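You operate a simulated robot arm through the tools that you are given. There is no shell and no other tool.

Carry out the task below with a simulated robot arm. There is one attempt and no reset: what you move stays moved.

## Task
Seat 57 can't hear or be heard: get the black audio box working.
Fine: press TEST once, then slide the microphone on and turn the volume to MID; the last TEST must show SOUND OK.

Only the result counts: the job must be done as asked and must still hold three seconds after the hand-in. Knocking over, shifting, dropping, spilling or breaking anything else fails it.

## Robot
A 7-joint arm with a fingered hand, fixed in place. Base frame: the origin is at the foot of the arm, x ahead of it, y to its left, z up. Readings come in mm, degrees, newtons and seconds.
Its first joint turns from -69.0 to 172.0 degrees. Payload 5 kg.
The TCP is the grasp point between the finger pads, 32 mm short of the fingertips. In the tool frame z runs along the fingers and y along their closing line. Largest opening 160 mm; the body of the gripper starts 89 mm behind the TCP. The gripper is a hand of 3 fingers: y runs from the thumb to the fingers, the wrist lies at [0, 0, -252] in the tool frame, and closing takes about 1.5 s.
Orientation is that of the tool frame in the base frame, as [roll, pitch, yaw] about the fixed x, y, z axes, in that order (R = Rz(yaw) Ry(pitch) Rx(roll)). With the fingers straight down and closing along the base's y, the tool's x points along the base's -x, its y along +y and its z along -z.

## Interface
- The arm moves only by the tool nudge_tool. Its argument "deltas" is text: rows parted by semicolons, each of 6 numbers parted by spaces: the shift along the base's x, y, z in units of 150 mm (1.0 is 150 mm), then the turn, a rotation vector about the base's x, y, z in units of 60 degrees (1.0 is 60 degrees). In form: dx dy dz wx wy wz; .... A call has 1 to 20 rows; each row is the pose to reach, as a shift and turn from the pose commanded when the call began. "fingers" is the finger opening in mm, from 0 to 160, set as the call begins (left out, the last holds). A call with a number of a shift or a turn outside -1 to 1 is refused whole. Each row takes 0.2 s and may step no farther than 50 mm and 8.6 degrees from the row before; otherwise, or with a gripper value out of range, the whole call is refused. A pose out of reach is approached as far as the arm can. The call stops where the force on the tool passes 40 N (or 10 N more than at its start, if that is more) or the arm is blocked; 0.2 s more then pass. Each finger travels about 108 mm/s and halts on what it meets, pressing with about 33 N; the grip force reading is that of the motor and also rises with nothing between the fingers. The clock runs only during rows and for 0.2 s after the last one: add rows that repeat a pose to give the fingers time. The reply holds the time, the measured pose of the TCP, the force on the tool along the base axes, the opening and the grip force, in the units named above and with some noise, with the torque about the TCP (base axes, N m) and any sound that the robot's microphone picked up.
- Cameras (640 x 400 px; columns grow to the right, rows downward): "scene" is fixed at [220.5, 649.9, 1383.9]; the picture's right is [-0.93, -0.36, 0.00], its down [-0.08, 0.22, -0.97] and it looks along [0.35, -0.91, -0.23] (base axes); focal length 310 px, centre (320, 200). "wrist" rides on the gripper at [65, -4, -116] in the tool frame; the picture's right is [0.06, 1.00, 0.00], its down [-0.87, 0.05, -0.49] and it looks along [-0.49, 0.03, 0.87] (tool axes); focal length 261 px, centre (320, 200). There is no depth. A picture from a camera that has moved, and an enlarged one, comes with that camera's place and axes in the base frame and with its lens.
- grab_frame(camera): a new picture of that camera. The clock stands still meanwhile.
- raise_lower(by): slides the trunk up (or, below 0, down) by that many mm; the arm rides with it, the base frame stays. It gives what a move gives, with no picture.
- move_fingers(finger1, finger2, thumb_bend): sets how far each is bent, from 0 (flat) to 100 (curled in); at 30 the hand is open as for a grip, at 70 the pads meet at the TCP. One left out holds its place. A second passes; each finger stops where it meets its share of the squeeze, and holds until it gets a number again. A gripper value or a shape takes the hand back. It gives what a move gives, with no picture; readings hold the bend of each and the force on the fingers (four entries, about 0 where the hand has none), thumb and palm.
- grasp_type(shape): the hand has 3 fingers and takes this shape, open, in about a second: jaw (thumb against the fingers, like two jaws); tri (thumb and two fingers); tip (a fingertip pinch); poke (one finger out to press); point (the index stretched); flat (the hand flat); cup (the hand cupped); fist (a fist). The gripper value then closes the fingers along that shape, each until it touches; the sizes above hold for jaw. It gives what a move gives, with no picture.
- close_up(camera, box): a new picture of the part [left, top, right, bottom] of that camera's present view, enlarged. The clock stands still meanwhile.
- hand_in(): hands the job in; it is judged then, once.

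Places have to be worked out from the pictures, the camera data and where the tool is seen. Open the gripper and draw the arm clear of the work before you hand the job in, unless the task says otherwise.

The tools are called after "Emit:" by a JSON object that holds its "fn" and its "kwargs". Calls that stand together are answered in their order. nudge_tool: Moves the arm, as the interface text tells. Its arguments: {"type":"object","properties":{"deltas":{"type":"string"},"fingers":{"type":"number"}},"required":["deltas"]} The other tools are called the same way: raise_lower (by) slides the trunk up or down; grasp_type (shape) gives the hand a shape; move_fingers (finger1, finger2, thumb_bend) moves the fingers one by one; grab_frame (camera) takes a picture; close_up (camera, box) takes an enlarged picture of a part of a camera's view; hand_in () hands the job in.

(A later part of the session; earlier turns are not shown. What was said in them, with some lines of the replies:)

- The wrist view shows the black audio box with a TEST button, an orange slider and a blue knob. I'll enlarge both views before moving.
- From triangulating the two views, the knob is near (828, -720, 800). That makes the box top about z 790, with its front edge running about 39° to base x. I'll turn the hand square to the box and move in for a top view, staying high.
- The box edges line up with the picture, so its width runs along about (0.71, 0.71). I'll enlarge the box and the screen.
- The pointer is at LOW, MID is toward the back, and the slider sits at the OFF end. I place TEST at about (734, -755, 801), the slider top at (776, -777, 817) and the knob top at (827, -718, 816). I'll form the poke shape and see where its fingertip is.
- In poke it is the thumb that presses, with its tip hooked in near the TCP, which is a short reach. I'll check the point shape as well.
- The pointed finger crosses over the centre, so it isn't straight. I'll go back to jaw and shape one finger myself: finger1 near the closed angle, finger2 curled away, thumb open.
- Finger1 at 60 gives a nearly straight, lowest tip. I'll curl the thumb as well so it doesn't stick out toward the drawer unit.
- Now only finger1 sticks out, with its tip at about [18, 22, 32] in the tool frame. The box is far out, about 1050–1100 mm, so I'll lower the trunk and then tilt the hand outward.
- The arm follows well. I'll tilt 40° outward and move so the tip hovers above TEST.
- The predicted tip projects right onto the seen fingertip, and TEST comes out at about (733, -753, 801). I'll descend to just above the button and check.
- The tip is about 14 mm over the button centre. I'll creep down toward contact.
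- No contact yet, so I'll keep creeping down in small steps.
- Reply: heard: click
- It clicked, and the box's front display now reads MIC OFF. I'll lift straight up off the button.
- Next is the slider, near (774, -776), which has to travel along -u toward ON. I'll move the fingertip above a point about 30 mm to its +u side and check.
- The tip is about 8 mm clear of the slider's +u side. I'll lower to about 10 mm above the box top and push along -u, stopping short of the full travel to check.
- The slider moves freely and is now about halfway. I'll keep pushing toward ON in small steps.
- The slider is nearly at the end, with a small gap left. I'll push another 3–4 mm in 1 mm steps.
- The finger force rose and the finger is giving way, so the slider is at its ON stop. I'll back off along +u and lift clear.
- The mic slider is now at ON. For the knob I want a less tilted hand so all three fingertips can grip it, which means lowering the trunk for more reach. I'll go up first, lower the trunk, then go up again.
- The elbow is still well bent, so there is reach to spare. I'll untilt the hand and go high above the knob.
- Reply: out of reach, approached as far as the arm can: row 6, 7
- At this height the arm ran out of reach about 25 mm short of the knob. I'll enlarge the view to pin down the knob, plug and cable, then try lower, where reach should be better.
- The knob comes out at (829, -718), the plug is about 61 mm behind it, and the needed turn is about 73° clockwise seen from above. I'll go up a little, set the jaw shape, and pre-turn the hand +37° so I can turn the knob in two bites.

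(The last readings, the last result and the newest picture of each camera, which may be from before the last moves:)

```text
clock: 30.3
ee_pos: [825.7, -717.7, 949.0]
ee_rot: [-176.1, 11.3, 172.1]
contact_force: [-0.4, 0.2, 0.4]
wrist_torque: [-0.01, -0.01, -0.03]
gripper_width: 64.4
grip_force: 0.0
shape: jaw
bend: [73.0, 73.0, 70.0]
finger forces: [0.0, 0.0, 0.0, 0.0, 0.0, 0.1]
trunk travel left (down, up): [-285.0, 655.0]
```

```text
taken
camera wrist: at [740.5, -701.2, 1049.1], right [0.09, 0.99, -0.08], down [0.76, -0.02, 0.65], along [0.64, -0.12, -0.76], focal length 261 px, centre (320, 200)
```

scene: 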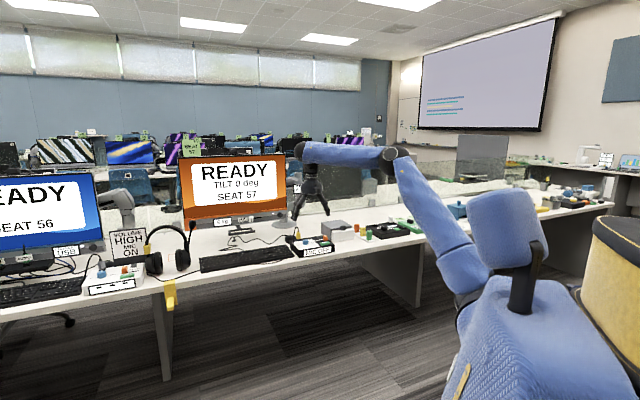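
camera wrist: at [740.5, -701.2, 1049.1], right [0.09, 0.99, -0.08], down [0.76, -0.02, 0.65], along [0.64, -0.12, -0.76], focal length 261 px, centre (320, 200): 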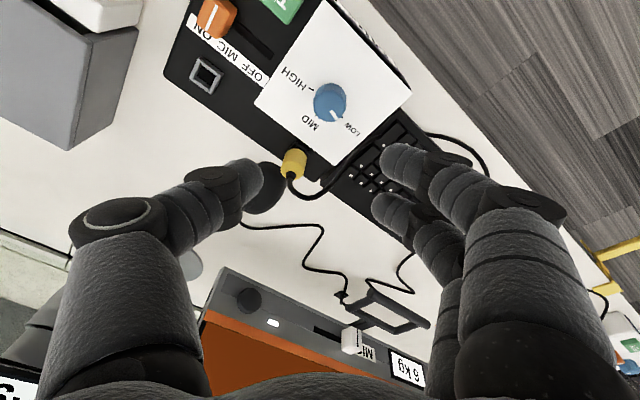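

I've reached above the knob with a 12° tilt. I'll close to 50 mm opening and come down to just above the knob, then check alignment.

Emit:
{"fn": "nudge_tool", "kwargs": {"deltas": "-0.012 0.013 -0.1 0 0 0; -0.012 0.013 -0.25 0 0 0; -0.012 0.013 -0.45 0 0 0; -0.012 0.013 -0.62 0 0 0; -0.012 0.013 -0.62 0 0 0", "fingers": 50}}

Emit:
{"fn": "grab_frame", "kwargs": {"camera": "wrist"}}

Emit:
{"fn": "close_up", "kwargs": {"camera": "scene", "box": [270, 195, 366, 255]}}

```text
clock: 31.5
ee_pos: [825.0, -717.7, 857.8]
ee_rot: [-176.1, 11.3, 172.1]
contact_force: [-0.4, -0.2, 1.0]
wrist_torque: [0.01, 0.02, -0.01]
gripper_width: 50.4
grip_force: 0.0
shape: jaw
bend: [73.0, 73.0, 70.0]
finger forces: [0.0, 0.0, 0.0, 0.1, 0.0, 0.0]
trunk travel left (down, up): [-285.0, 655.0]
```

```text
taken
camera wrist: at [739.6, -700.2, 957.8], right [0.09, 0.99, -0.08], down [0.76, -0.02, 0.65], along [0.64, -0.12, -0.76], focal length 261 px, centre (320, 200)
```

wrist: 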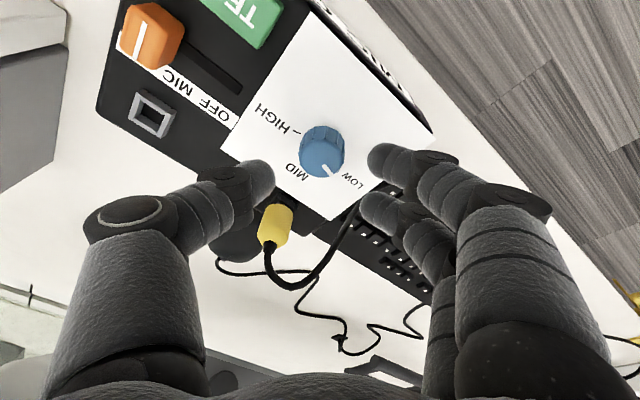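

```text
6.67 times, centred on (318, 225) of scene
camera zoom: at [220.5, 649.9, 1383.9], right [-0.93, -0.36, 0.0], down [-0.08, 0.22, -0.97], along [0.35, -0.91, -0.23], focal length 2068 px, centre (333, 33)
```

zoom: 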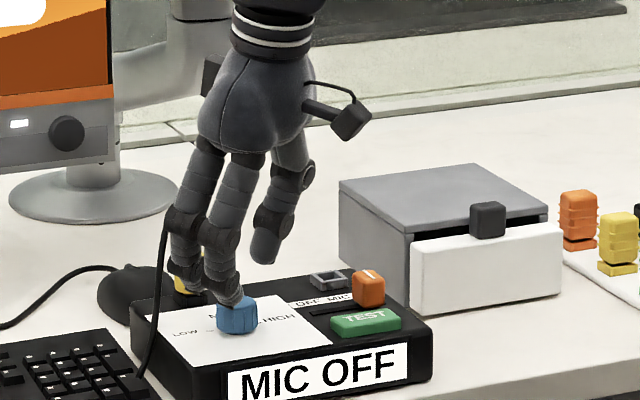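

Alignment looks good, with the knob midway between thumb and fingers. I'll lower 24 mm so the tips surround the knob.

Emit:
{"fn": "nudge_tool", "kwargs": {"deltas": "-0.012 0.011 -0.05 0 0 0; -0.012 0.011 -0.1 0 0 0; -0.012 0.011 -0.13 0 0 0; -0.012 0.011 -0.16 0 0 0; -0.012 0.011 -0.16 0 0 0"}}

Emit:
{"fn": "grab_frame", "kwargs": {"camera": "wrist"}}

Emit:
{"fn": "close_up", "kwargs": {"camera": "scene", "box": [270, 195, 366, 255]}}

```text
clock: 32.7
ee_pos: [822.8, -714.0, 829.5]
ee_rot: [-176.1, 11.3, 172.1]
contact_force: [-0.6, -0.1, 0.9]
wrist_torque: [0.01, 0.0, -0.02]
gripper_width: 50.5
grip_force: 0.2
shape: jaw
bend: [73.0, 73.0, 70.0]
finger forces: [0.0, 0.0, 0.0, 0.0, 0.0, 0.0]
trunk travel left (down, up): [-285.0, 655.0]
```

```text
taken
camera wrist: at [737.0, -698.5, 931.5], right [0.09, 0.99, -0.08], down [0.76, -0.02, 0.65], along [0.64, -0.12, -0.76], focal length 261 px, centre (320, 200)
```

wrist: 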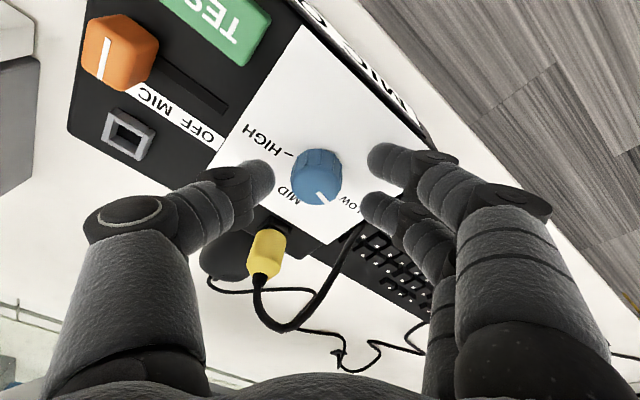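

```text
6.67 times, centred on (318, 225) of scene
camera zoom: at [220.5, 649.9, 1383.9], right [-0.93, -0.36, 0.0], down [-0.08, 0.22, -0.97], along [0.35, -0.91, -0.23], focal length 2068 px, centre (333, 33)
```

zoom: 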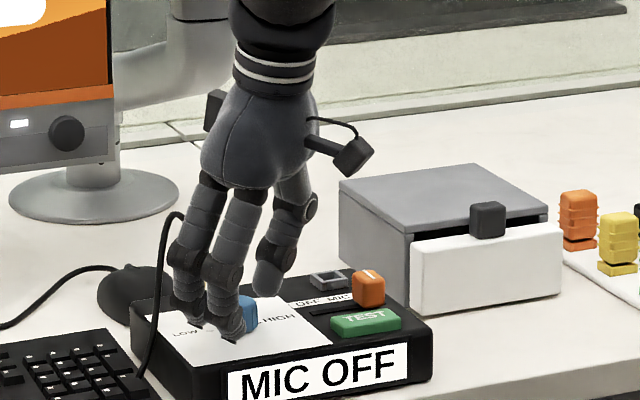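

The tips surround the knob with no contact force. I'll close on it.

Emit:
{"fn": "nudge_tool", "kwargs": {"deltas": "0 0 0 0 0 0; 0 0 0 0 0 0; 0 0 0 0 0 0; 0 0 0 0 0 0; 0 0 0 0 0 0", "fingers": 22}}

Emit:
{"fn": "close_up", "kwargs": {"camera": "wrist", "box": [200, 100, 440, 260]}}

Emit:
{"fn": "close_up", "kwargs": {"camera": "scene", "box": [270, 195, 366, 255]}}

```text
clock: 33.9
ee_pos: [823.1, -714.7, 830.8]
ee_rot: [-176.0, 11.3, 172.0]
contact_force: [-1.4, -3.7, 1.4]
wrist_torque: [-0.13, -0.01, -0.06]
gripper_width: 23.4
grip_force: 0.1
shape: jaw
bend: [72.0, 72.0, 70.0]
finger forces: [0.1, 0.0, 0.1, 0.0, 4.1, 0.1]
trunk travel left (down, up): [-285.0, 655.0]
```

```text
2.50 times, centred on (320, 180) of wrist
camera zoom: at [736.8, -698.7, 931.8], right [0.09, 0.99, -0.08], down [0.76, -0.02, 0.65], along [0.64, -0.12, -0.76], focal length 652 px, centre (320, 250)
```

zoom: 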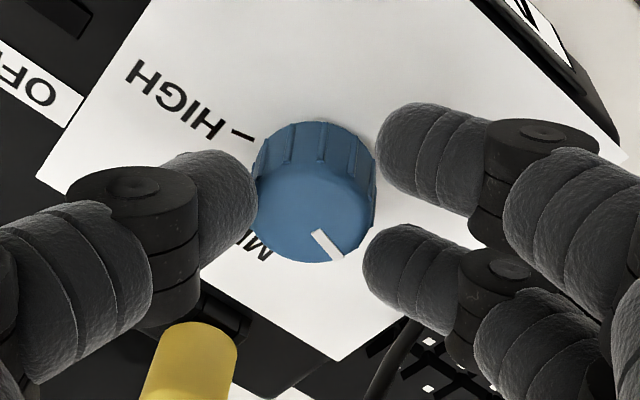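

```text
6.67 times, centred on (318, 225) of scene
camera zoom: at [220.5, 649.9, 1383.9], right [-0.93, -0.36, 0.0], down [-0.08, 0.22, -0.97], along [0.35, -0.91, -0.23], focal length 2068 px, centre (333, 33)
```

zoom: 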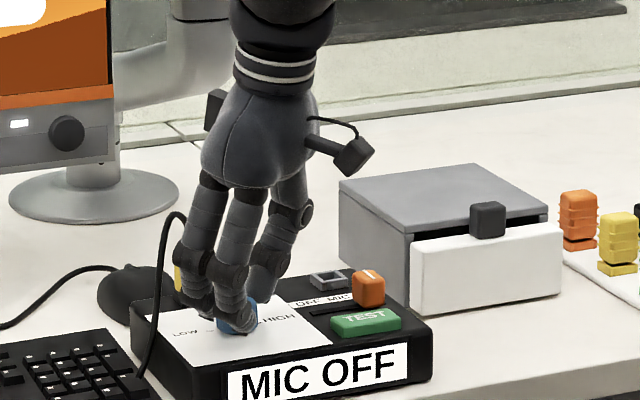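

The thumb touches the knob (4 N) but the fingers are about 2 mm short. I'll shift the hand slightly toward the thumb side and close further.

Emit:
{"fn": "nudge_tool", "kwargs": {"deltas": "-0.002 -0.012 0 0 0 0; -0.002 -0.012 0 0 0 0; -0.002 -0.012 0 0 0 0; -0.002 -0.012 0 0 0 0; -0.002 -0.012 0 0 0 0", "fingers": 14}}

Emit:
{"fn": "close_up", "kwargs": {"camera": "wrist", "box": [200, 100, 440, 260]}}

```text
clock: 35.1
ee_pos: [821.8, -716.9, 830.0]
ee_rot: [-176.0, 11.3, 172.1]
contact_force: [-8.4, 2.0, -0.7]
wrist_torque: [0.18, 0.28, -0.03]
gripper_width: 14.8
grip_force: 32.8
shape: jaw
bend: [70.0, 72.0, 70.0]
finger forces: [17.9, 13.6, 0.1, 0.0, 23.9, 0.0]
trunk travel left (down, up): [-285.0, 655.0]
```

```text
2.50 times, centred on (320, 180) of wrist
camera zoom: at [736.4, -699.5, 931.8], right [0.09, 0.99, -0.08], down [0.76, -0.02, 0.65], along [0.64, -0.12, -0.76], focal length 652 px, centre (320, 250)
```

zoom: 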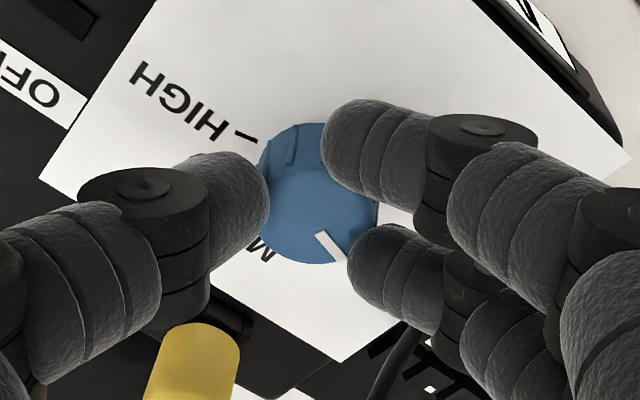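

All three fingers now grip the knob (18, 14 and 24 N). I'll turn about the vertical through the knob by about -37°.

Emit:
{"fn": "nudge_tool", "kwargs": {"deltas": "0 0.003 0 0 0 -0.08; -0.002 0.006 0 0 0 -0.16; 0 0.009 0 0 0 -0.24; 0.002 0.011 0 0 0 -0.32; 0.004 0.013 0 0 0 -0.4; 0.006 0.015 0 0 0 -0.48; 0.008 0.016 0 0 0 -0.55; 0.01 0.016 0 0 0 -0.61; 0.01 0.016 0 0 0 -0.61"}}

Emit:
{"fn": "grab_frame", "kwargs": {"camera": "wrist"}}

Emit:
{"fn": "close_up", "kwargs": {"camera": "scene", "box": [270, 195, 366, 255]}}

```text
clock: 37.1
ee_pos: [823.9, -712.4, 832.3]
ee_rot: [-176.1, 11.4, 135.5]
contact_force: [2.8, 11.9, 7.2]
wrist_torque: [0.38, -0.07, 0.1]
gripper_width: 13.6
grip_force: 33.0
shape: jaw
bend: [69.0, 72.0, 70.0]
finger forces: [19.1, 19.0, 0.1, 0.0, 20.8, 0.0]
trunk travel left (down, up): [-285.0, 655.0]
```

```text
taken
camera wrist: at [764.5, -647.7, 932.8], right [0.66, 0.74, -0.08], down [0.6, -0.47, 0.65], along [0.45, -0.48, -0.76], focal length 261 px, centre (320, 200)
```

wrist: 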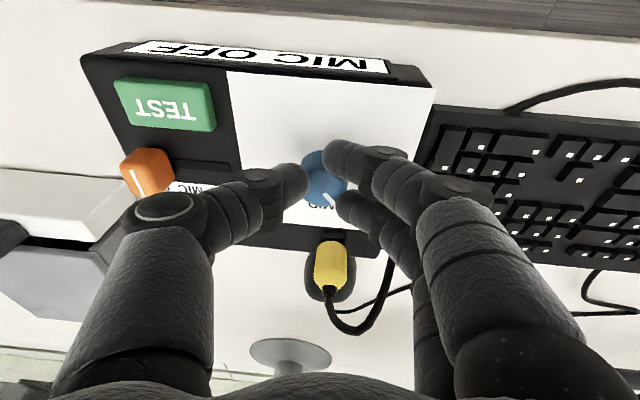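

```text
6.67 times, centred on (318, 225) of scene
camera zoom: at [220.5, 649.9, 1383.9], right [-0.93, -0.36, 0.0], down [-0.08, 0.22, -0.97], along [0.35, -0.91, -0.23], focal length 2068 px, centre (333, 33)
```

zoom: 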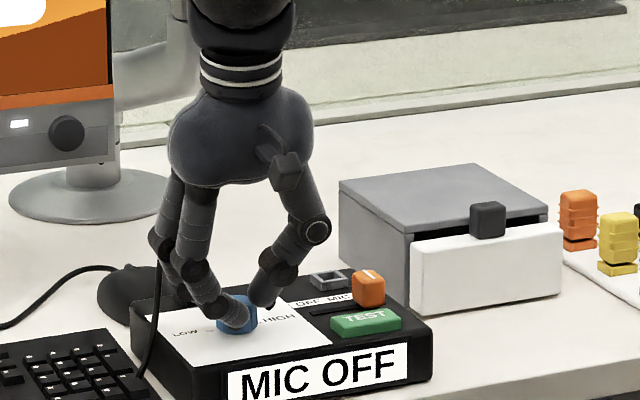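

The knob turned with the hand, about halfway. I'll open slightly, swing back +37° and regrip.

Emit:
{"fn": "nudge_tool", "kwargs": {"deltas": "0 0 0 0 0 0; 0 0 0 0 0 0; 0 0 0 0 0 0", "fingers": 36}}

Emit:
{"fn": "close_up", "kwargs": {"camera": "wrist", "box": [200, 100, 440, 260]}}

```text
clock: 37.9
ee_pos: [823.0, -715.4, 829.9]
ee_rot: [-176.1, 11.3, 135.5]
contact_force: [0.7, -0.4, 0.4]
wrist_torque: [0.02, 0.01, 0.01]
gripper_width: 35.8
grip_force: 0.0
shape: jaw
bend: [73.0, 73.0, 70.0]
finger forces: [0.0, 0.1, 0.0, 0.0, 0.0, 0.0]
trunk travel left (down, up): [-285.0, 655.0]
```

```text
2.50 times, centred on (320, 180) of wrist
camera zoom: at [763.9, -649.9, 931.0], right [0.66, 0.74, -0.08], down [0.6, -0.47, 0.65], along [0.44, -0.48, -0.76], focal length 652 px, centre (320, 250)
```

zoom: 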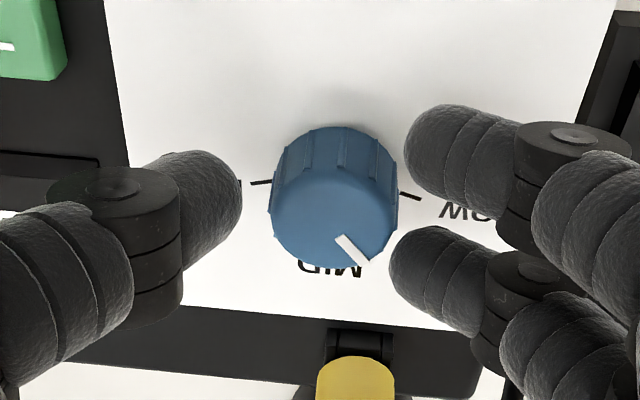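

Released. The pointer sits about 35° short of MID, as planned. I'll open a little more and swing the hand back.

Emit:
{"fn": "nudge_tool", "kwargs": {"deltas": "0 0 0 0 0 0; -0.002 -0.002 0 0 0 0.08; -0.004 -0.005 0 0 0 0.16; -0.007 -0.008 0 0 0 0.24; -0.01 -0.011 0 0 0 0.32; -0.012 -0.013 0 0 0 0.4; -0.014 -0.015 0 0 0 0.48; -0.016 -0.016 0 0 0 0.56; -0.016 -0.016 0 0 0 0.63; -0.016 -0.016 0 0 0 0.63", "fingers": 46}}

Emit:
{"fn": "close_up", "kwargs": {"camera": "wrist", "box": [200, 100, 440, 260]}}

```text
clock: 40.1
ee_pos: [820.1, -715.8, 830.1]
ee_rot: [-176.0, 11.3, 173.5]
contact_force: [0.5, 0.3, -0.8]
wrist_torque: [-0.02, 0.04, -0.01]
gripper_width: 45.7
grip_force: 0.0
shape: jaw
bend: [73.0, 73.0, 70.0]
finger forces: [0.1, 0.1, 0.1, 0.0, 0.0, 0.0]
trunk travel left (down, up): [-285.0, 655.0]
```

```text
2.50 times, centred on (320, 180) of wrist
camera zoom: at [734.8, -701.2, 931.1], right [0.07, 0.99, -0.08], down [0.76, 0.0, 0.65], along [0.64, -0.1, -0.76], focal length 652 px, centre (320, 250)
```

zoom: 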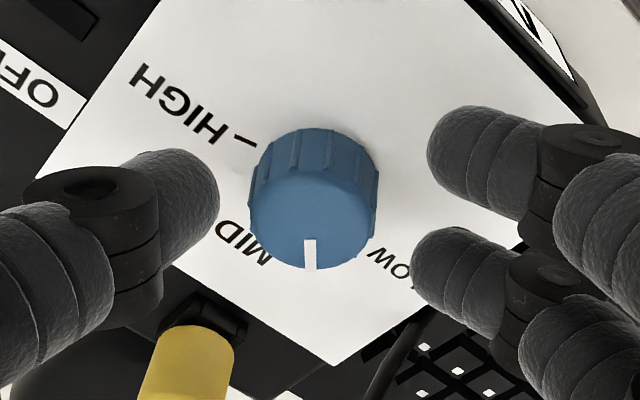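

The pointer is halfway between LOW and MID. I'll regrip here.

Emit:
{"fn": "nudge_tool", "kwargs": {"deltas": "0 -0.006 0 0 0 0; 0 -0.006 0 0 0 0; 0 -0.006 0 0 0 0; 0 -0.006 0 0 0 0; 0 -0.006 0 0 0 0; 0 -0.006 0 0 0 0", "fingers": 14}}

Emit:
{"fn": "close_up", "kwargs": {"camera": "wrist", "box": [200, 100, 440, 260]}}

```text
clock: 41.5
ee_pos: [819.3, -716.8, 829.6]
ee_rot: [-176.1, 11.3, 173.3]
contact_force: [-11.7, 0.1, -1.2]
wrist_torque: [0.13, 0.45, -0.06]
gripper_width: 13.1
grip_force: 33.0
shape: jaw
bend: [70.0, 72.0, 70.0]
finger forces: [22.1, 14.6, 0.0, 0.0, 26.3, 0.1]
trunk travel left (down, up): [-285.0, 655.0]
```

```text
2.50 times, centred on (320, 180) of wrist
camera zoom: at [734.2, -702.4, 931.7], right [0.07, 0.99, -0.08], down [0.76, 0.0, 0.65], along [0.64, -0.1, -0.76], focal length 652 px, centre (320, 250)
```

zoom: 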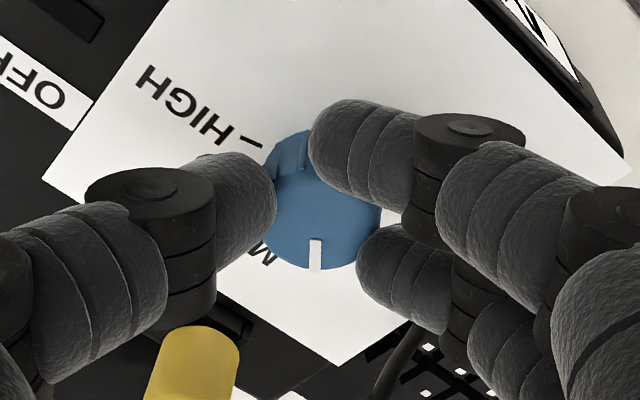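

Gripped again. I'll turn another -37° to bring the pointer to MID.

Emit:
{"fn": "nudge_tool", "kwargs": {"deltas": "0.001 0.003 0 0 0 -0.08; 0.002 0.006 0 0 0 -0.16; 0.004 0.009 0 0 0 -0.24; 0.006 0.011 0 0 0 -0.32; 0.008 0.013 0 0 0 -0.4; 0.011 0.015 0 0 0 -0.48; 0.014 0.016 0 0 0 -0.55; 0.016 0.016 0 0 0 -0.62; 0.016 0.016 0 0 0 -0.62"}}

Emit:
{"fn": "nudge_tool", "kwargs": {"deltas": "0 0 0 0 0 0; 0 0 0 0 0 0; 0 0 0 0 0 0", "fingers": 40}}

Emit:
{"fn": "close_up", "kwargs": {"camera": "wrist", "box": [200, 100, 440, 260]}}

```text
clock: 43.2
ee_pos: [822.8, -712.0, 831.4]
ee_rot: [-176.1, 11.2, 140.2]
contact_force: [-7.9, 12.6, 1.6]
wrist_torque: [0.51, 0.27, -0.02]
gripper_width: 12.1
grip_force: 32.8
shape: jaw
bend: [69.0, 72.0, 70.0]
finger forces: [26.0, 17.3, 0.1, 0.0, 24.4, 0.0]
trunk travel left (down, up): [-285.0, 655.0]
stopped in row 8: the force on the tool passed its limit at 41 N (the readings are from after the stop); the commanded pose is now the measured one
```

```text
clock: 44.0
ee_pos: [824.0, -714.5, 830.1]
ee_rot: [-176.2, 11.2, 140.1]
contact_force: [-0.3, 0.3, -0.8]
wrist_torque: [0.03, -0.01, -0.02]
gripper_width: 39.9
grip_force: 0.0
shape: jaw
bend: [73.0, 73.0, 70.0]
finger forces: [0.1, 0.0, 0.0, 0.0, 0.0, 0.1]
trunk travel left (down, up): [-285.0, 655.0]
```

```text
2.50 times, centred on (320, 180) of wrist
camera zoom: at [759.5, -654.5, 931.1], right [0.6, 0.79, -0.08], down [0.64, -0.42, 0.65], along [0.48, -0.44, -0.76], focal length 652 px, centre (320, 250)
```

zoom: 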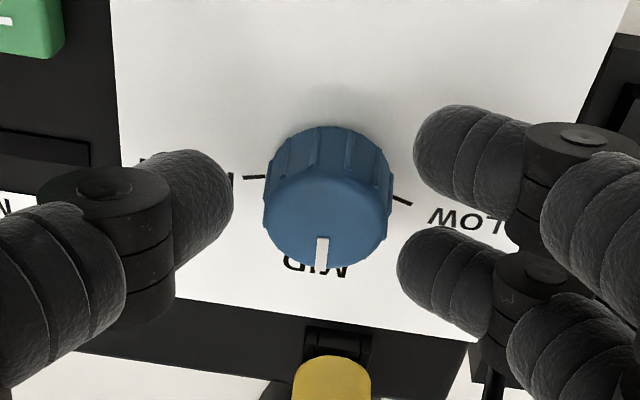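

The call stopped on the force limit about 4° early. I judge the pointer to be about 7° short of MID. I'll check that the box hasn't moved, then recentre the hand about 3 mm toward the user side and regrip.

Emit:
{"fn": "close_up", "kwargs": {"camera": "scene", "box": [270, 215, 350, 265]}}

Emit:
{"fn": "nudge_tool", "kwargs": {"deltas": "-0.015 0.013 0 0 0 0; -0.015 0.013 0 0 0 0"}}

Emit:
{"fn": "nudge_tool", "kwargs": {"deltas": "0 0 0 0 0 0; 0 0 0 0 0 0; 0 0 0 0 0 0; 0 0 0 0 0 0", "fingers": 14}}

Emit:
{"fn": "close_up", "kwargs": {"camera": "wrist", "box": [200, 100, 440, 260]}}

```text
8.00 times, centred on (310, 240) of scene
camera zoom: at [220.5, 649.9, 1383.9], right [-0.93, -0.36, 0.0], down [-0.08, 0.22, -0.97], along [0.35, -0.91, -0.23], focal length 2482 px, centre (400, -120)
```

zoom: 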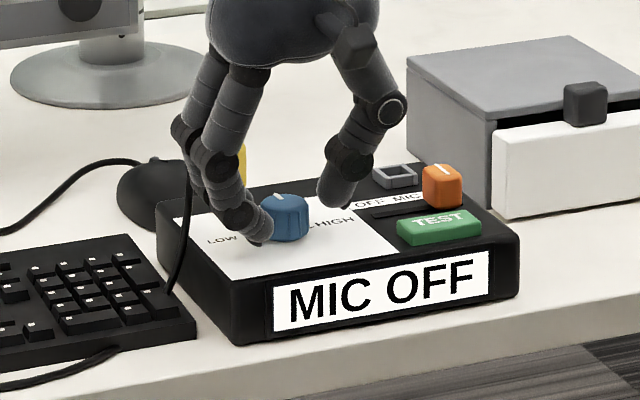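

```text
clock: 44.6
ee_pos: [822.6, -711.1, 830.2]
ee_rot: [-176.2, 11.2, 140.1]
contact_force: [-0.3, 0.5, -1.0]
wrist_torque: [-0.01, 0.02, -0.02]
gripper_width: 39.8
grip_force: 0.0
shape: jaw
bend: [73.0, 73.0, 70.0]
finger forces: [0.1, 0.0, 0.1, 0.1, 0.0, 0.0]
trunk travel left (down, up): [-285.0, 655.0]
```

```text
clock: 45.6
ee_pos: [820.1, -712.9, 829.2]
ee_rot: [-176.1, 11.2, 140.0]
contact_force: [-3.5, -4.2, 1.0]
wrist_torque: [-0.09, 0.03, -0.05]
gripper_width: 10.0
grip_force: 32.9
shape: jaw
bend: [68.0, 72.0, 70.0]
finger forces: [0.0, 17.8, 0.0, 0.0, 26.1, 0.0]
trunk travel left (down, up): [-285.0, 655.0]
```

```text
2.50 times, centred on (320, 180) of wrist
camera zoom: at [756.7, -653.1, 931.2], right [0.6, 0.79, -0.08], down [0.64, -0.42, 0.65], along [0.48, -0.44, -0.76], focal length 652 px, centre (320, 250)
```

zoom: 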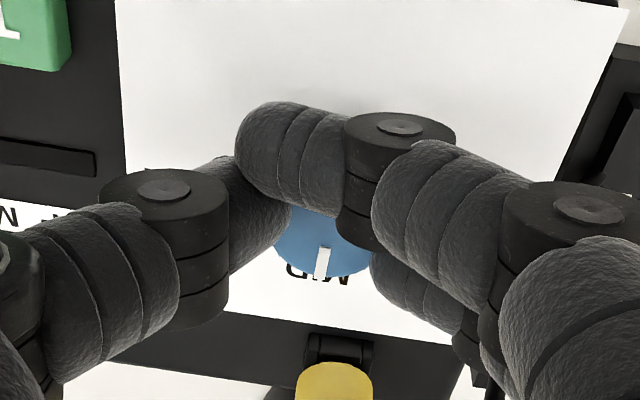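

The box hasn't moved. Finger1 slipped in front of the knob, so that shift went the wrong way. I'll open, move about 5 mm toward the back and regrip.

Emit:
{"fn": "nudge_tool", "kwargs": {"deltas": "0 0 0 0 0 0; 0 0 0 0 0 0; 0.014 -0.014 0 0 0 0; 0.027 -0.027 0 0 0 0; 0.027 -0.027 0 0 0 0", "fingers": 42}}

Emit:
{"fn": "close_up", "kwargs": {"camera": "wrist", "box": [200, 100, 440, 260]}}

```text
clock: 46.8
ee_pos: [825.0, -717.0, 831.7]
ee_rot: [-176.0, 11.2, 140.0]
contact_force: [0.7, -0.3, -0.1]
wrist_torque: [0.01, 0.02, -0.02]
gripper_width: 41.9
grip_force: 0.1
shape: jaw
bend: [73.0, 73.0, 70.0]
finger forces: [0.0, 0.1, 0.0, 0.0, 0.0, 0.1]
trunk travel left (down, up): [-285.0, 655.0]
```

```text
2.50 times, centred on (320, 180) of wrist
camera zoom: at [761.2, -656.8, 931.7], right [0.6, 0.79, -0.08], down [0.64, -0.42, 0.65], along [0.48, -0.44, -0.76], focal length 652 px, centre (320, 250)
```

zoom: 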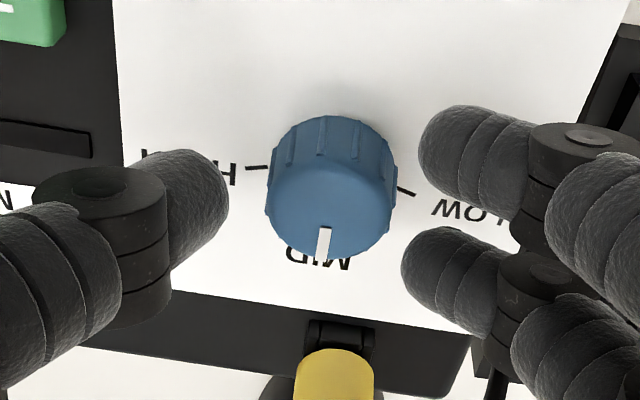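

The hand is better centred now and the pointer is about 5° from MID. I'll grip and turn a small -5.5°.

Emit:
{"fn": "nudge_tool", "kwargs": {"deltas": "0 0 0 0 0 0; 0 0 0 0 0 0; 0 0 0 0 0 0; 0 0 0 0 0 0", "fingers": 14}}

Emit:
{"fn": "nudge_tool", "kwargs": {"deltas": "0 0 0 0 0 -0.03; 0 0.001 0 0 0 -0.06; 0 0.002 0 0 0 -0.092; 0 0.002 0 0 0 -0.092"}}

Emit:
{"fn": "nudge_tool", "kwargs": {"deltas": "0 0 0 0 0 0; 0 0 0 0 0 0; 0 0 0 0 0 0", "fingers": 44}}

Emit:
{"fn": "close_up", "kwargs": {"camera": "wrist", "box": [200, 100, 440, 260]}}

```text
clock: 47.8
ee_pos: [826.3, -715.1, 831.4]
ee_rot: [-176.1, 11.3, 140.1]
contact_force: [-1.1, 1.5, 0.2]
wrist_torque: [0.14, -0.01, 0.07]
gripper_width: 17.6
grip_force: 33.1
shape: jaw
bend: [72.0, 72.0, 70.0]
finger forces: [14.0, 14.0, 0.0, 0.0, 24.9, 0.0]
trunk travel left (down, up): [-285.0, 655.0]
```

```text
clock: 48.8
ee_pos: [825.5, -716.5, 830.2]
ee_rot: [-176.1, 11.2, 134.6]
contact_force: [3.4, 0.8, 1.9]
wrist_torque: [0.12, -0.12, 0.06]
gripper_width: 17.6
grip_force: 32.8
shape: jaw
bend: [72.0, 72.0, 70.0]
finger forces: [14.3, 15.7, 0.0, 0.0, 24.2, 0.0]
trunk travel left (down, up): [-285.0, 655.0]
```

```text
clock: 49.6
ee_pos: [824.4, -715.2, 830.6]
ee_rot: [-176.0, 11.2, 134.6]
contact_force: [0.7, 0.1, -1.0]
wrist_torque: [0.0, -0.01, -0.01]
gripper_width: 43.7
grip_force: 0.0
shape: jaw
bend: [73.0, 73.0, 70.0]
finger forces: [0.0, 0.1, 0.0, 0.1, 0.0, 0.1]
trunk travel left (down, up): [-285.0, 655.0]
```

```text
2.50 times, centred on (320, 180) of wrist
camera zoom: at [766.9, -650.5, 931.5], right [0.68, 0.73, -0.08], down [0.59, -0.48, 0.65], along [0.44, -0.48, -0.76], focal length 652 px, centre (320, 250)
```

zoom: 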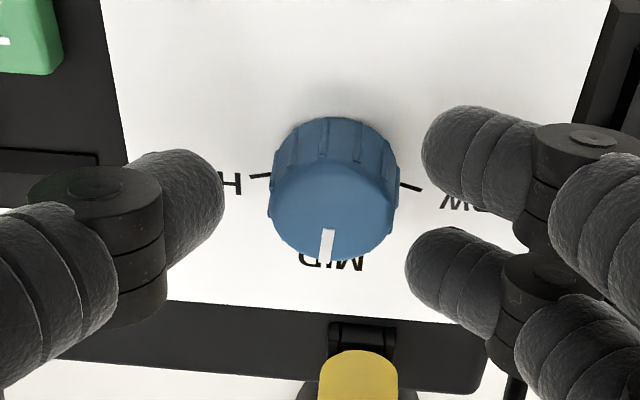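

The grip was symmetric this time and the pointer now looks to be at MID within a few degrees. I'll lift straight up and check from higher.

Emit:
{"fn": "nudge_tool", "kwargs": {"deltas": "0 0 0.15 0 0 0; 0 0 0.35 0 0 0; 0 0 0.6 0 0 0; 0 0 0.8 0 0 0; 0 0 0.8 0 0 0"}}

Emit:
{"fn": "close_up", "kwargs": {"camera": "wrist", "box": [240, 40, 420, 160]}}

Emit:
{"fn": "close_up", "kwargs": {"camera": "scene", "box": [270, 215, 350, 265]}}

```text
clock: 50.8
ee_pos: [824.7, -715.6, 950.7]
ee_rot: [-176.1, 11.2, 134.7]
contact_force: [0.2, 0.3, 0.4]
wrist_torque: [0.01, -0.02, 0.04]
gripper_width: 43.7
grip_force: 0.0
shape: jaw
bend: [73.0, 73.0, 70.0]
finger forces: [0.0, 0.0, 0.0, 0.0, 0.1, 0.0]
trunk travel left (down, up): [-285.0, 655.0]
```

```text
3.33 times, centred on (330, 100) of wrist
camera zoom: at [767.1, -649.6, 1051.6], right [0.68, 0.73, -0.08], down [0.59, -0.48, 0.65], along [0.44, -0.48, -0.76], focal length 869 px, centre (287, 533)
```

zoom: 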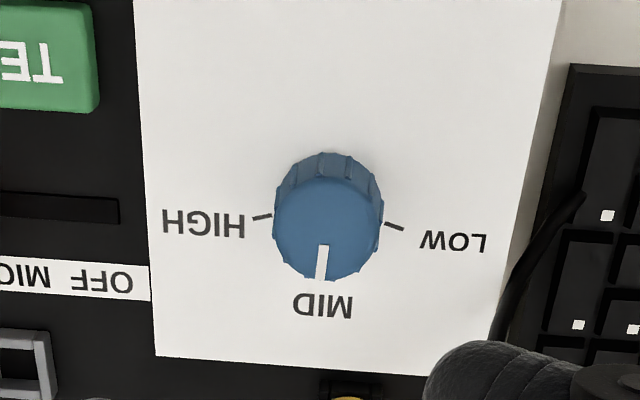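

```text
8.00 times, centred on (310, 240) of scene
camera zoom: at [220.5, 649.9, 1383.9], right [-0.93, -0.36, 0.0], down [-0.08, 0.22, -0.97], along [0.35, -0.91, -0.23], focal length 2482 px, centre (400, -120)
```

zoom: 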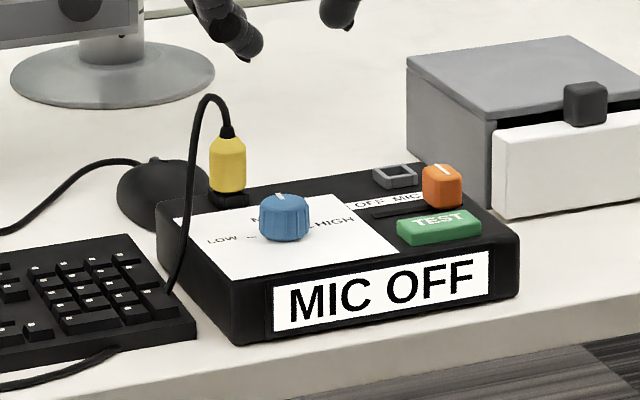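

The pointer direction of about -47° matches the MID direction of about -46°, and the slider is at ON. I'll form the poking finger again and move back over TEST with the same 40° tilt as before.

Emit:
{"fn": "move_fingers", "kwargs": {"finger1": 62, "finger2": 100, "thumb_bend": 20}}

Emit:
{"fn": "move_fingers", "kwargs": {"finger1": 62, "finger2": 100, "thumb_bend": 90}}

Emit:
{"fn": "nudge_tool", "kwargs": {"deltas": "-0.125 -0.05 0 -0.06 -0.076 0.006; -0.25 -0.11 0 -0.12 -0.152 0.012; -0.375 -0.16 0 -0.18 -0.228 0.017; -0.5 -0.22 0 -0.24 -0.304 0.023; -0.625 -0.27 -0.1 -0.299 -0.38 0.029; -0.745 -0.323 -0.2 -0.299 -0.38 0.029; -0.745 -0.323 -0.33 -0.299 -0.38 0.029; -0.745 -0.323 -0.33 -0.299 -0.38 0.029"}}

Emit:
{"fn": "grab_frame", "kwargs": {"camera": "wrist"}}

```text
clock: 51.8
ee_pos: [825.6, -714.6, 950.7]
ee_rot: [-176.2, 11.2, 134.6]
contact_force: [-0.1, -0.5, -0.4]
wrist_torque: [-0.03, -0.02, -0.01]
gripper_width: 115.8
grip_force: 0.1
shape: fingers
bend: [62.0, 100.0, 20.0]
finger forces: [0.1, 0.1, 0.0, 0.0, 0.0, 0.0]
trunk travel left (down, up): [-285.0, 655.0]
```

```text
clock: 52.8
ee_pos: [826.0, -714.7, 950.4]
ee_rot: [-176.1, 11.2, 134.6]
contact_force: [0.3, -0.3, 0.8]
wrist_torque: [-0.04, -0.03, -0.03]
gripper_width: 17.3
grip_force: 0.1
shape: fingers
bend: [62.0, 100.0, 85.0]
finger forces: [0.0, 0.1, 0.0, 0.0, 0.0, 0.0]
trunk travel left (down, up): [-285.0, 655.0]
```

```text
clock: 54.6
ee_pos: [713.4, -764.5, 899.1]
ee_rot: [179.9, 40.2, 134.5]
contact_force: [0.8, 0.0, -0.1]
wrist_torque: [-0.01, -0.03, -0.01]
gripper_width: 17.4
grip_force: 0.1
shape: fingers
bend: [62.0, 100.0, 85.0]
finger forces: [0.0, 0.0, 0.0, 0.0, 0.1, 0.0]
trunk travel left (down, up): [-285.0, 655.0]
```

```text
taken
camera wrist: at [623.5, -677.9, 946.6], right [0.68, 0.74, -0.04], down [0.28, -0.21, 0.94], along [0.68, -0.64, -0.35], focal length 261 px, centre (320, 200)
```

wrist: 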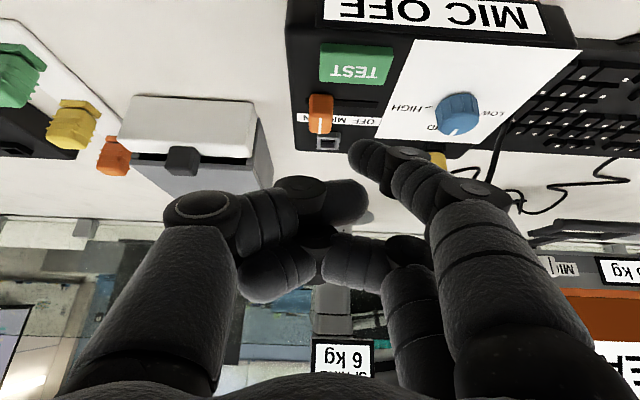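

Same pose as the first press, with the slider clear of the curled fingers. I'll descend to just above TEST, then press gently.

Emit:
{"fn": "nudge_tool", "kwargs": {"deltas": "0 0 -0.15 0 0 0; 0 0 -0.3 0 0 0; 0 0 -0.39 0 0 0; 0 0 -0.40 0 0 0; 0 0 -0.41 0 0 0; 0 0 -0.42 0 0 0; 0 0 -0.43 0 0 0; 0 0 -0.44 0 0 0; 0 0 -0.445 0 0 0"}}

Emit:
{"fn": "close_up", "kwargs": {"camera": "scene", "box": [180, 150, 372, 270]}}

```text
clock: 56.6
ee_pos: [713.1, -764.1, 834.9]
ee_rot: [179.8, 40.0, 134.7]
contact_force: [0.8, -0.7, 2.3]
wrist_torque: [-0.01, -0.03, -0.03]
gripper_width: 17.1
grip_force: 0.5
shape: fingers
bend: [62.0, 100.0, 85.0]
finger forces: [1.3, 0.0, 0.0, 0.1, 0.0, 0.0]
trunk travel left (down, up): [-285.0, 655.0]
```

```text
3.33 times, centred on (276, 210) of scene
camera zoom: at [220.5, 649.9, 1383.9], right [-0.93, -0.36, 0.0], down [-0.08, 0.22, -0.97], along [0.35, -0.91, -0.23], focal length 1034 px, centre (467, 167)
```

zoom: 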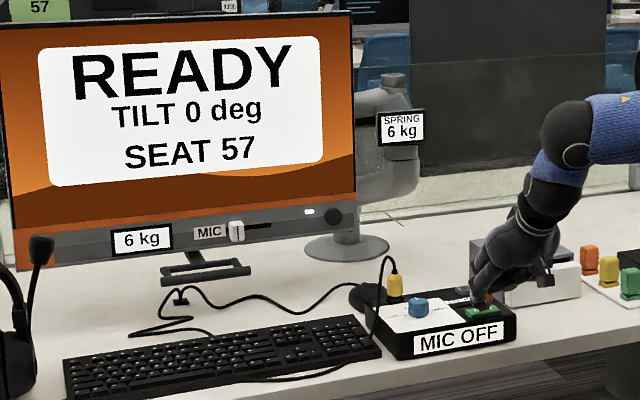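

In light contact (1.3 N) with no click yet. I'll press a couple of millimetres more.

Emit:
{"fn": "nudge_tool", "kwargs": {"deltas": "0 0 -0.008 0 0 0; 0 0 -0.016 0 0 0; 0 0 -0.02 0 0 0"}}

Emit:
{"fn": "close_up", "kwargs": {"camera": "scene", "box": [180, 150, 372, 270]}}

```text
clock: 57.4
ee_pos: [713.1, -763.5, 832.7]
ee_rot: [179.8, 40.2, 134.6]
contact_force: [0.6, -0.3, 6.4]
wrist_torque: [0.05, -0.16, 0.0]
gripper_width: 17.2
grip_force: 3.0
shape: fingers
bend: [62.0, 100.0, 85.0]
finger forces: [5.9, 0.2, 0.1, 0.1, 0.1, 0.0]
trunk travel left (down, up): [-285.0, 655.0]
heard: click
```

```text
3.33 times, centred on (276, 210) of scene
camera zoom: at [220.5, 649.9, 1383.9], right [-0.93, -0.36, 0.0], down [-0.08, 0.22, -0.97], along [0.35, -0.91, -0.23], focal length 1034 px, centre (467, 167)
```

zoom: 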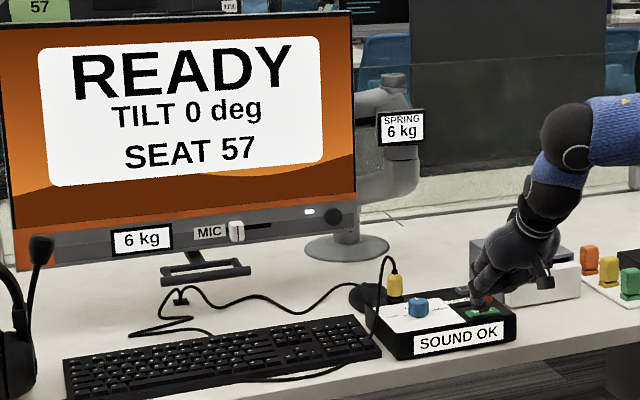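

It clicked and the display reads SOUND OK. I'll lift straight up and draw the arm back, clear of the work.

Emit:
{"fn": "nudge_tool", "kwargs": {"deltas": "0 0 0.1 0 0 0; 0 0 0.35 0 0 0; 0 0 0.6 0 0 0; 0 0 0.9 0 0 0; -0.2 0.2 0.95 0 0 0; -0.4 0.4 0.95 0 0 0; -0.6 0.6 0.95 0 0 0; -0.8 0.8 0.95 0 0 0; -0.8 0.8 0.95 0 0 0"}}

Emit:
{"fn": "grasp_type", "kwargs": {"shape": "jaw"}}

Emit:
{"fn": "grab_frame", "kwargs": {"camera": "scene"}}

Emit:
{"fn": "close_up", "kwargs": {"camera": "scene", "box": [270, 215, 350, 265]}}

```text
clock: 59.4
ee_pos: [595.9, -645.1, 973.6]
ee_rot: [179.9, 39.9, 134.6]
contact_force: [0.1, -0.2, 0.6]
wrist_torque: [0.01, 0.01, -0.02]
gripper_width: 17.6
grip_force: 0.0
shape: fingers
bend: [62.0, 100.0, 85.0]
finger forces: [0.1, 0.0, 0.1, 0.1, 0.0, 0.0]
trunk travel left (down, up): [-285.0, 655.0]
```

```text
clock: 60.3
ee_pos: [594.7, -645.9, 973.8]
ee_rot: [180.0, 39.9, 134.6]
contact_force: [-0.6, 0.4, 0.1]
wrist_torque: [0.0, 0.01, 0.03]
gripper_width: 159.6
grip_force: 0.0
shape: jaw
bend: [30.0, 30.0, 30.0]
finger forces: [0.0, 0.0, 0.1, 0.0, 0.0, 0.0]
trunk travel left (down, up): [-285.0, 655.0]
```

```text
taken
```

scene: 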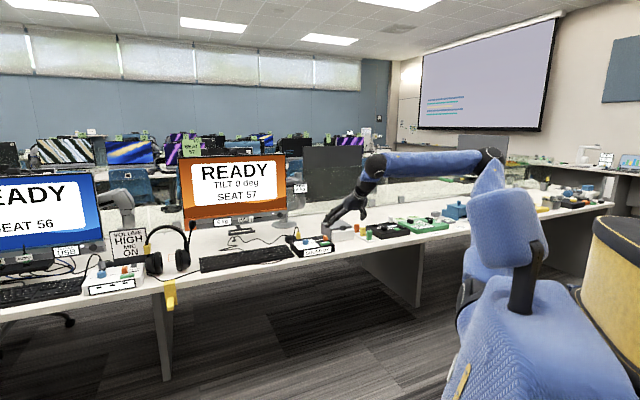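

```text
8.00 times, centred on (310, 240) of scene
camera zoom: at [220.5, 649.9, 1383.9], right [-0.93, -0.36, 0.0], down [-0.08, 0.22, -0.97], along [0.35, -0.91, -0.23], focal length 2482 px, centre (400, -120)
```

zoom: 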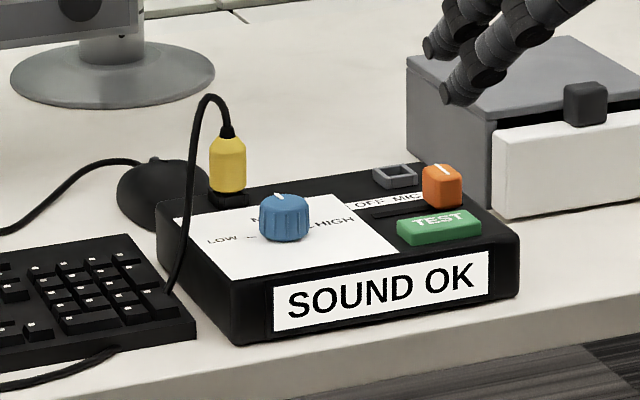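

The display holds SOUND OK, the slider is ON, the knob is at MID, and nothing else has moved. The hand is open and clear of the work, so I'll hand in.

Emit:
{"fn": "hand_in", "kwargs": {}}

```text
The job is handed in.
```

Seat 57's black audio box is working, and its display reads SOUND OK.

- **First TEST:** I pressed it once at the start, and the display showed MIC OFF.
- **Microphone:** I slid the switch all the way to ON.
- **Volume:** I turned the knob from LOW to MID. It took three grips, because one turn stopped a few degrees early when it hit the arm's force limit.
- **Last TEST:** I pressed it once more, and the display changed to SOUND OK. It still showed that after I pulled the arm back.

I saw nothing else shifted or knocked over. The hand was open and clear of the work when I handed the job in.
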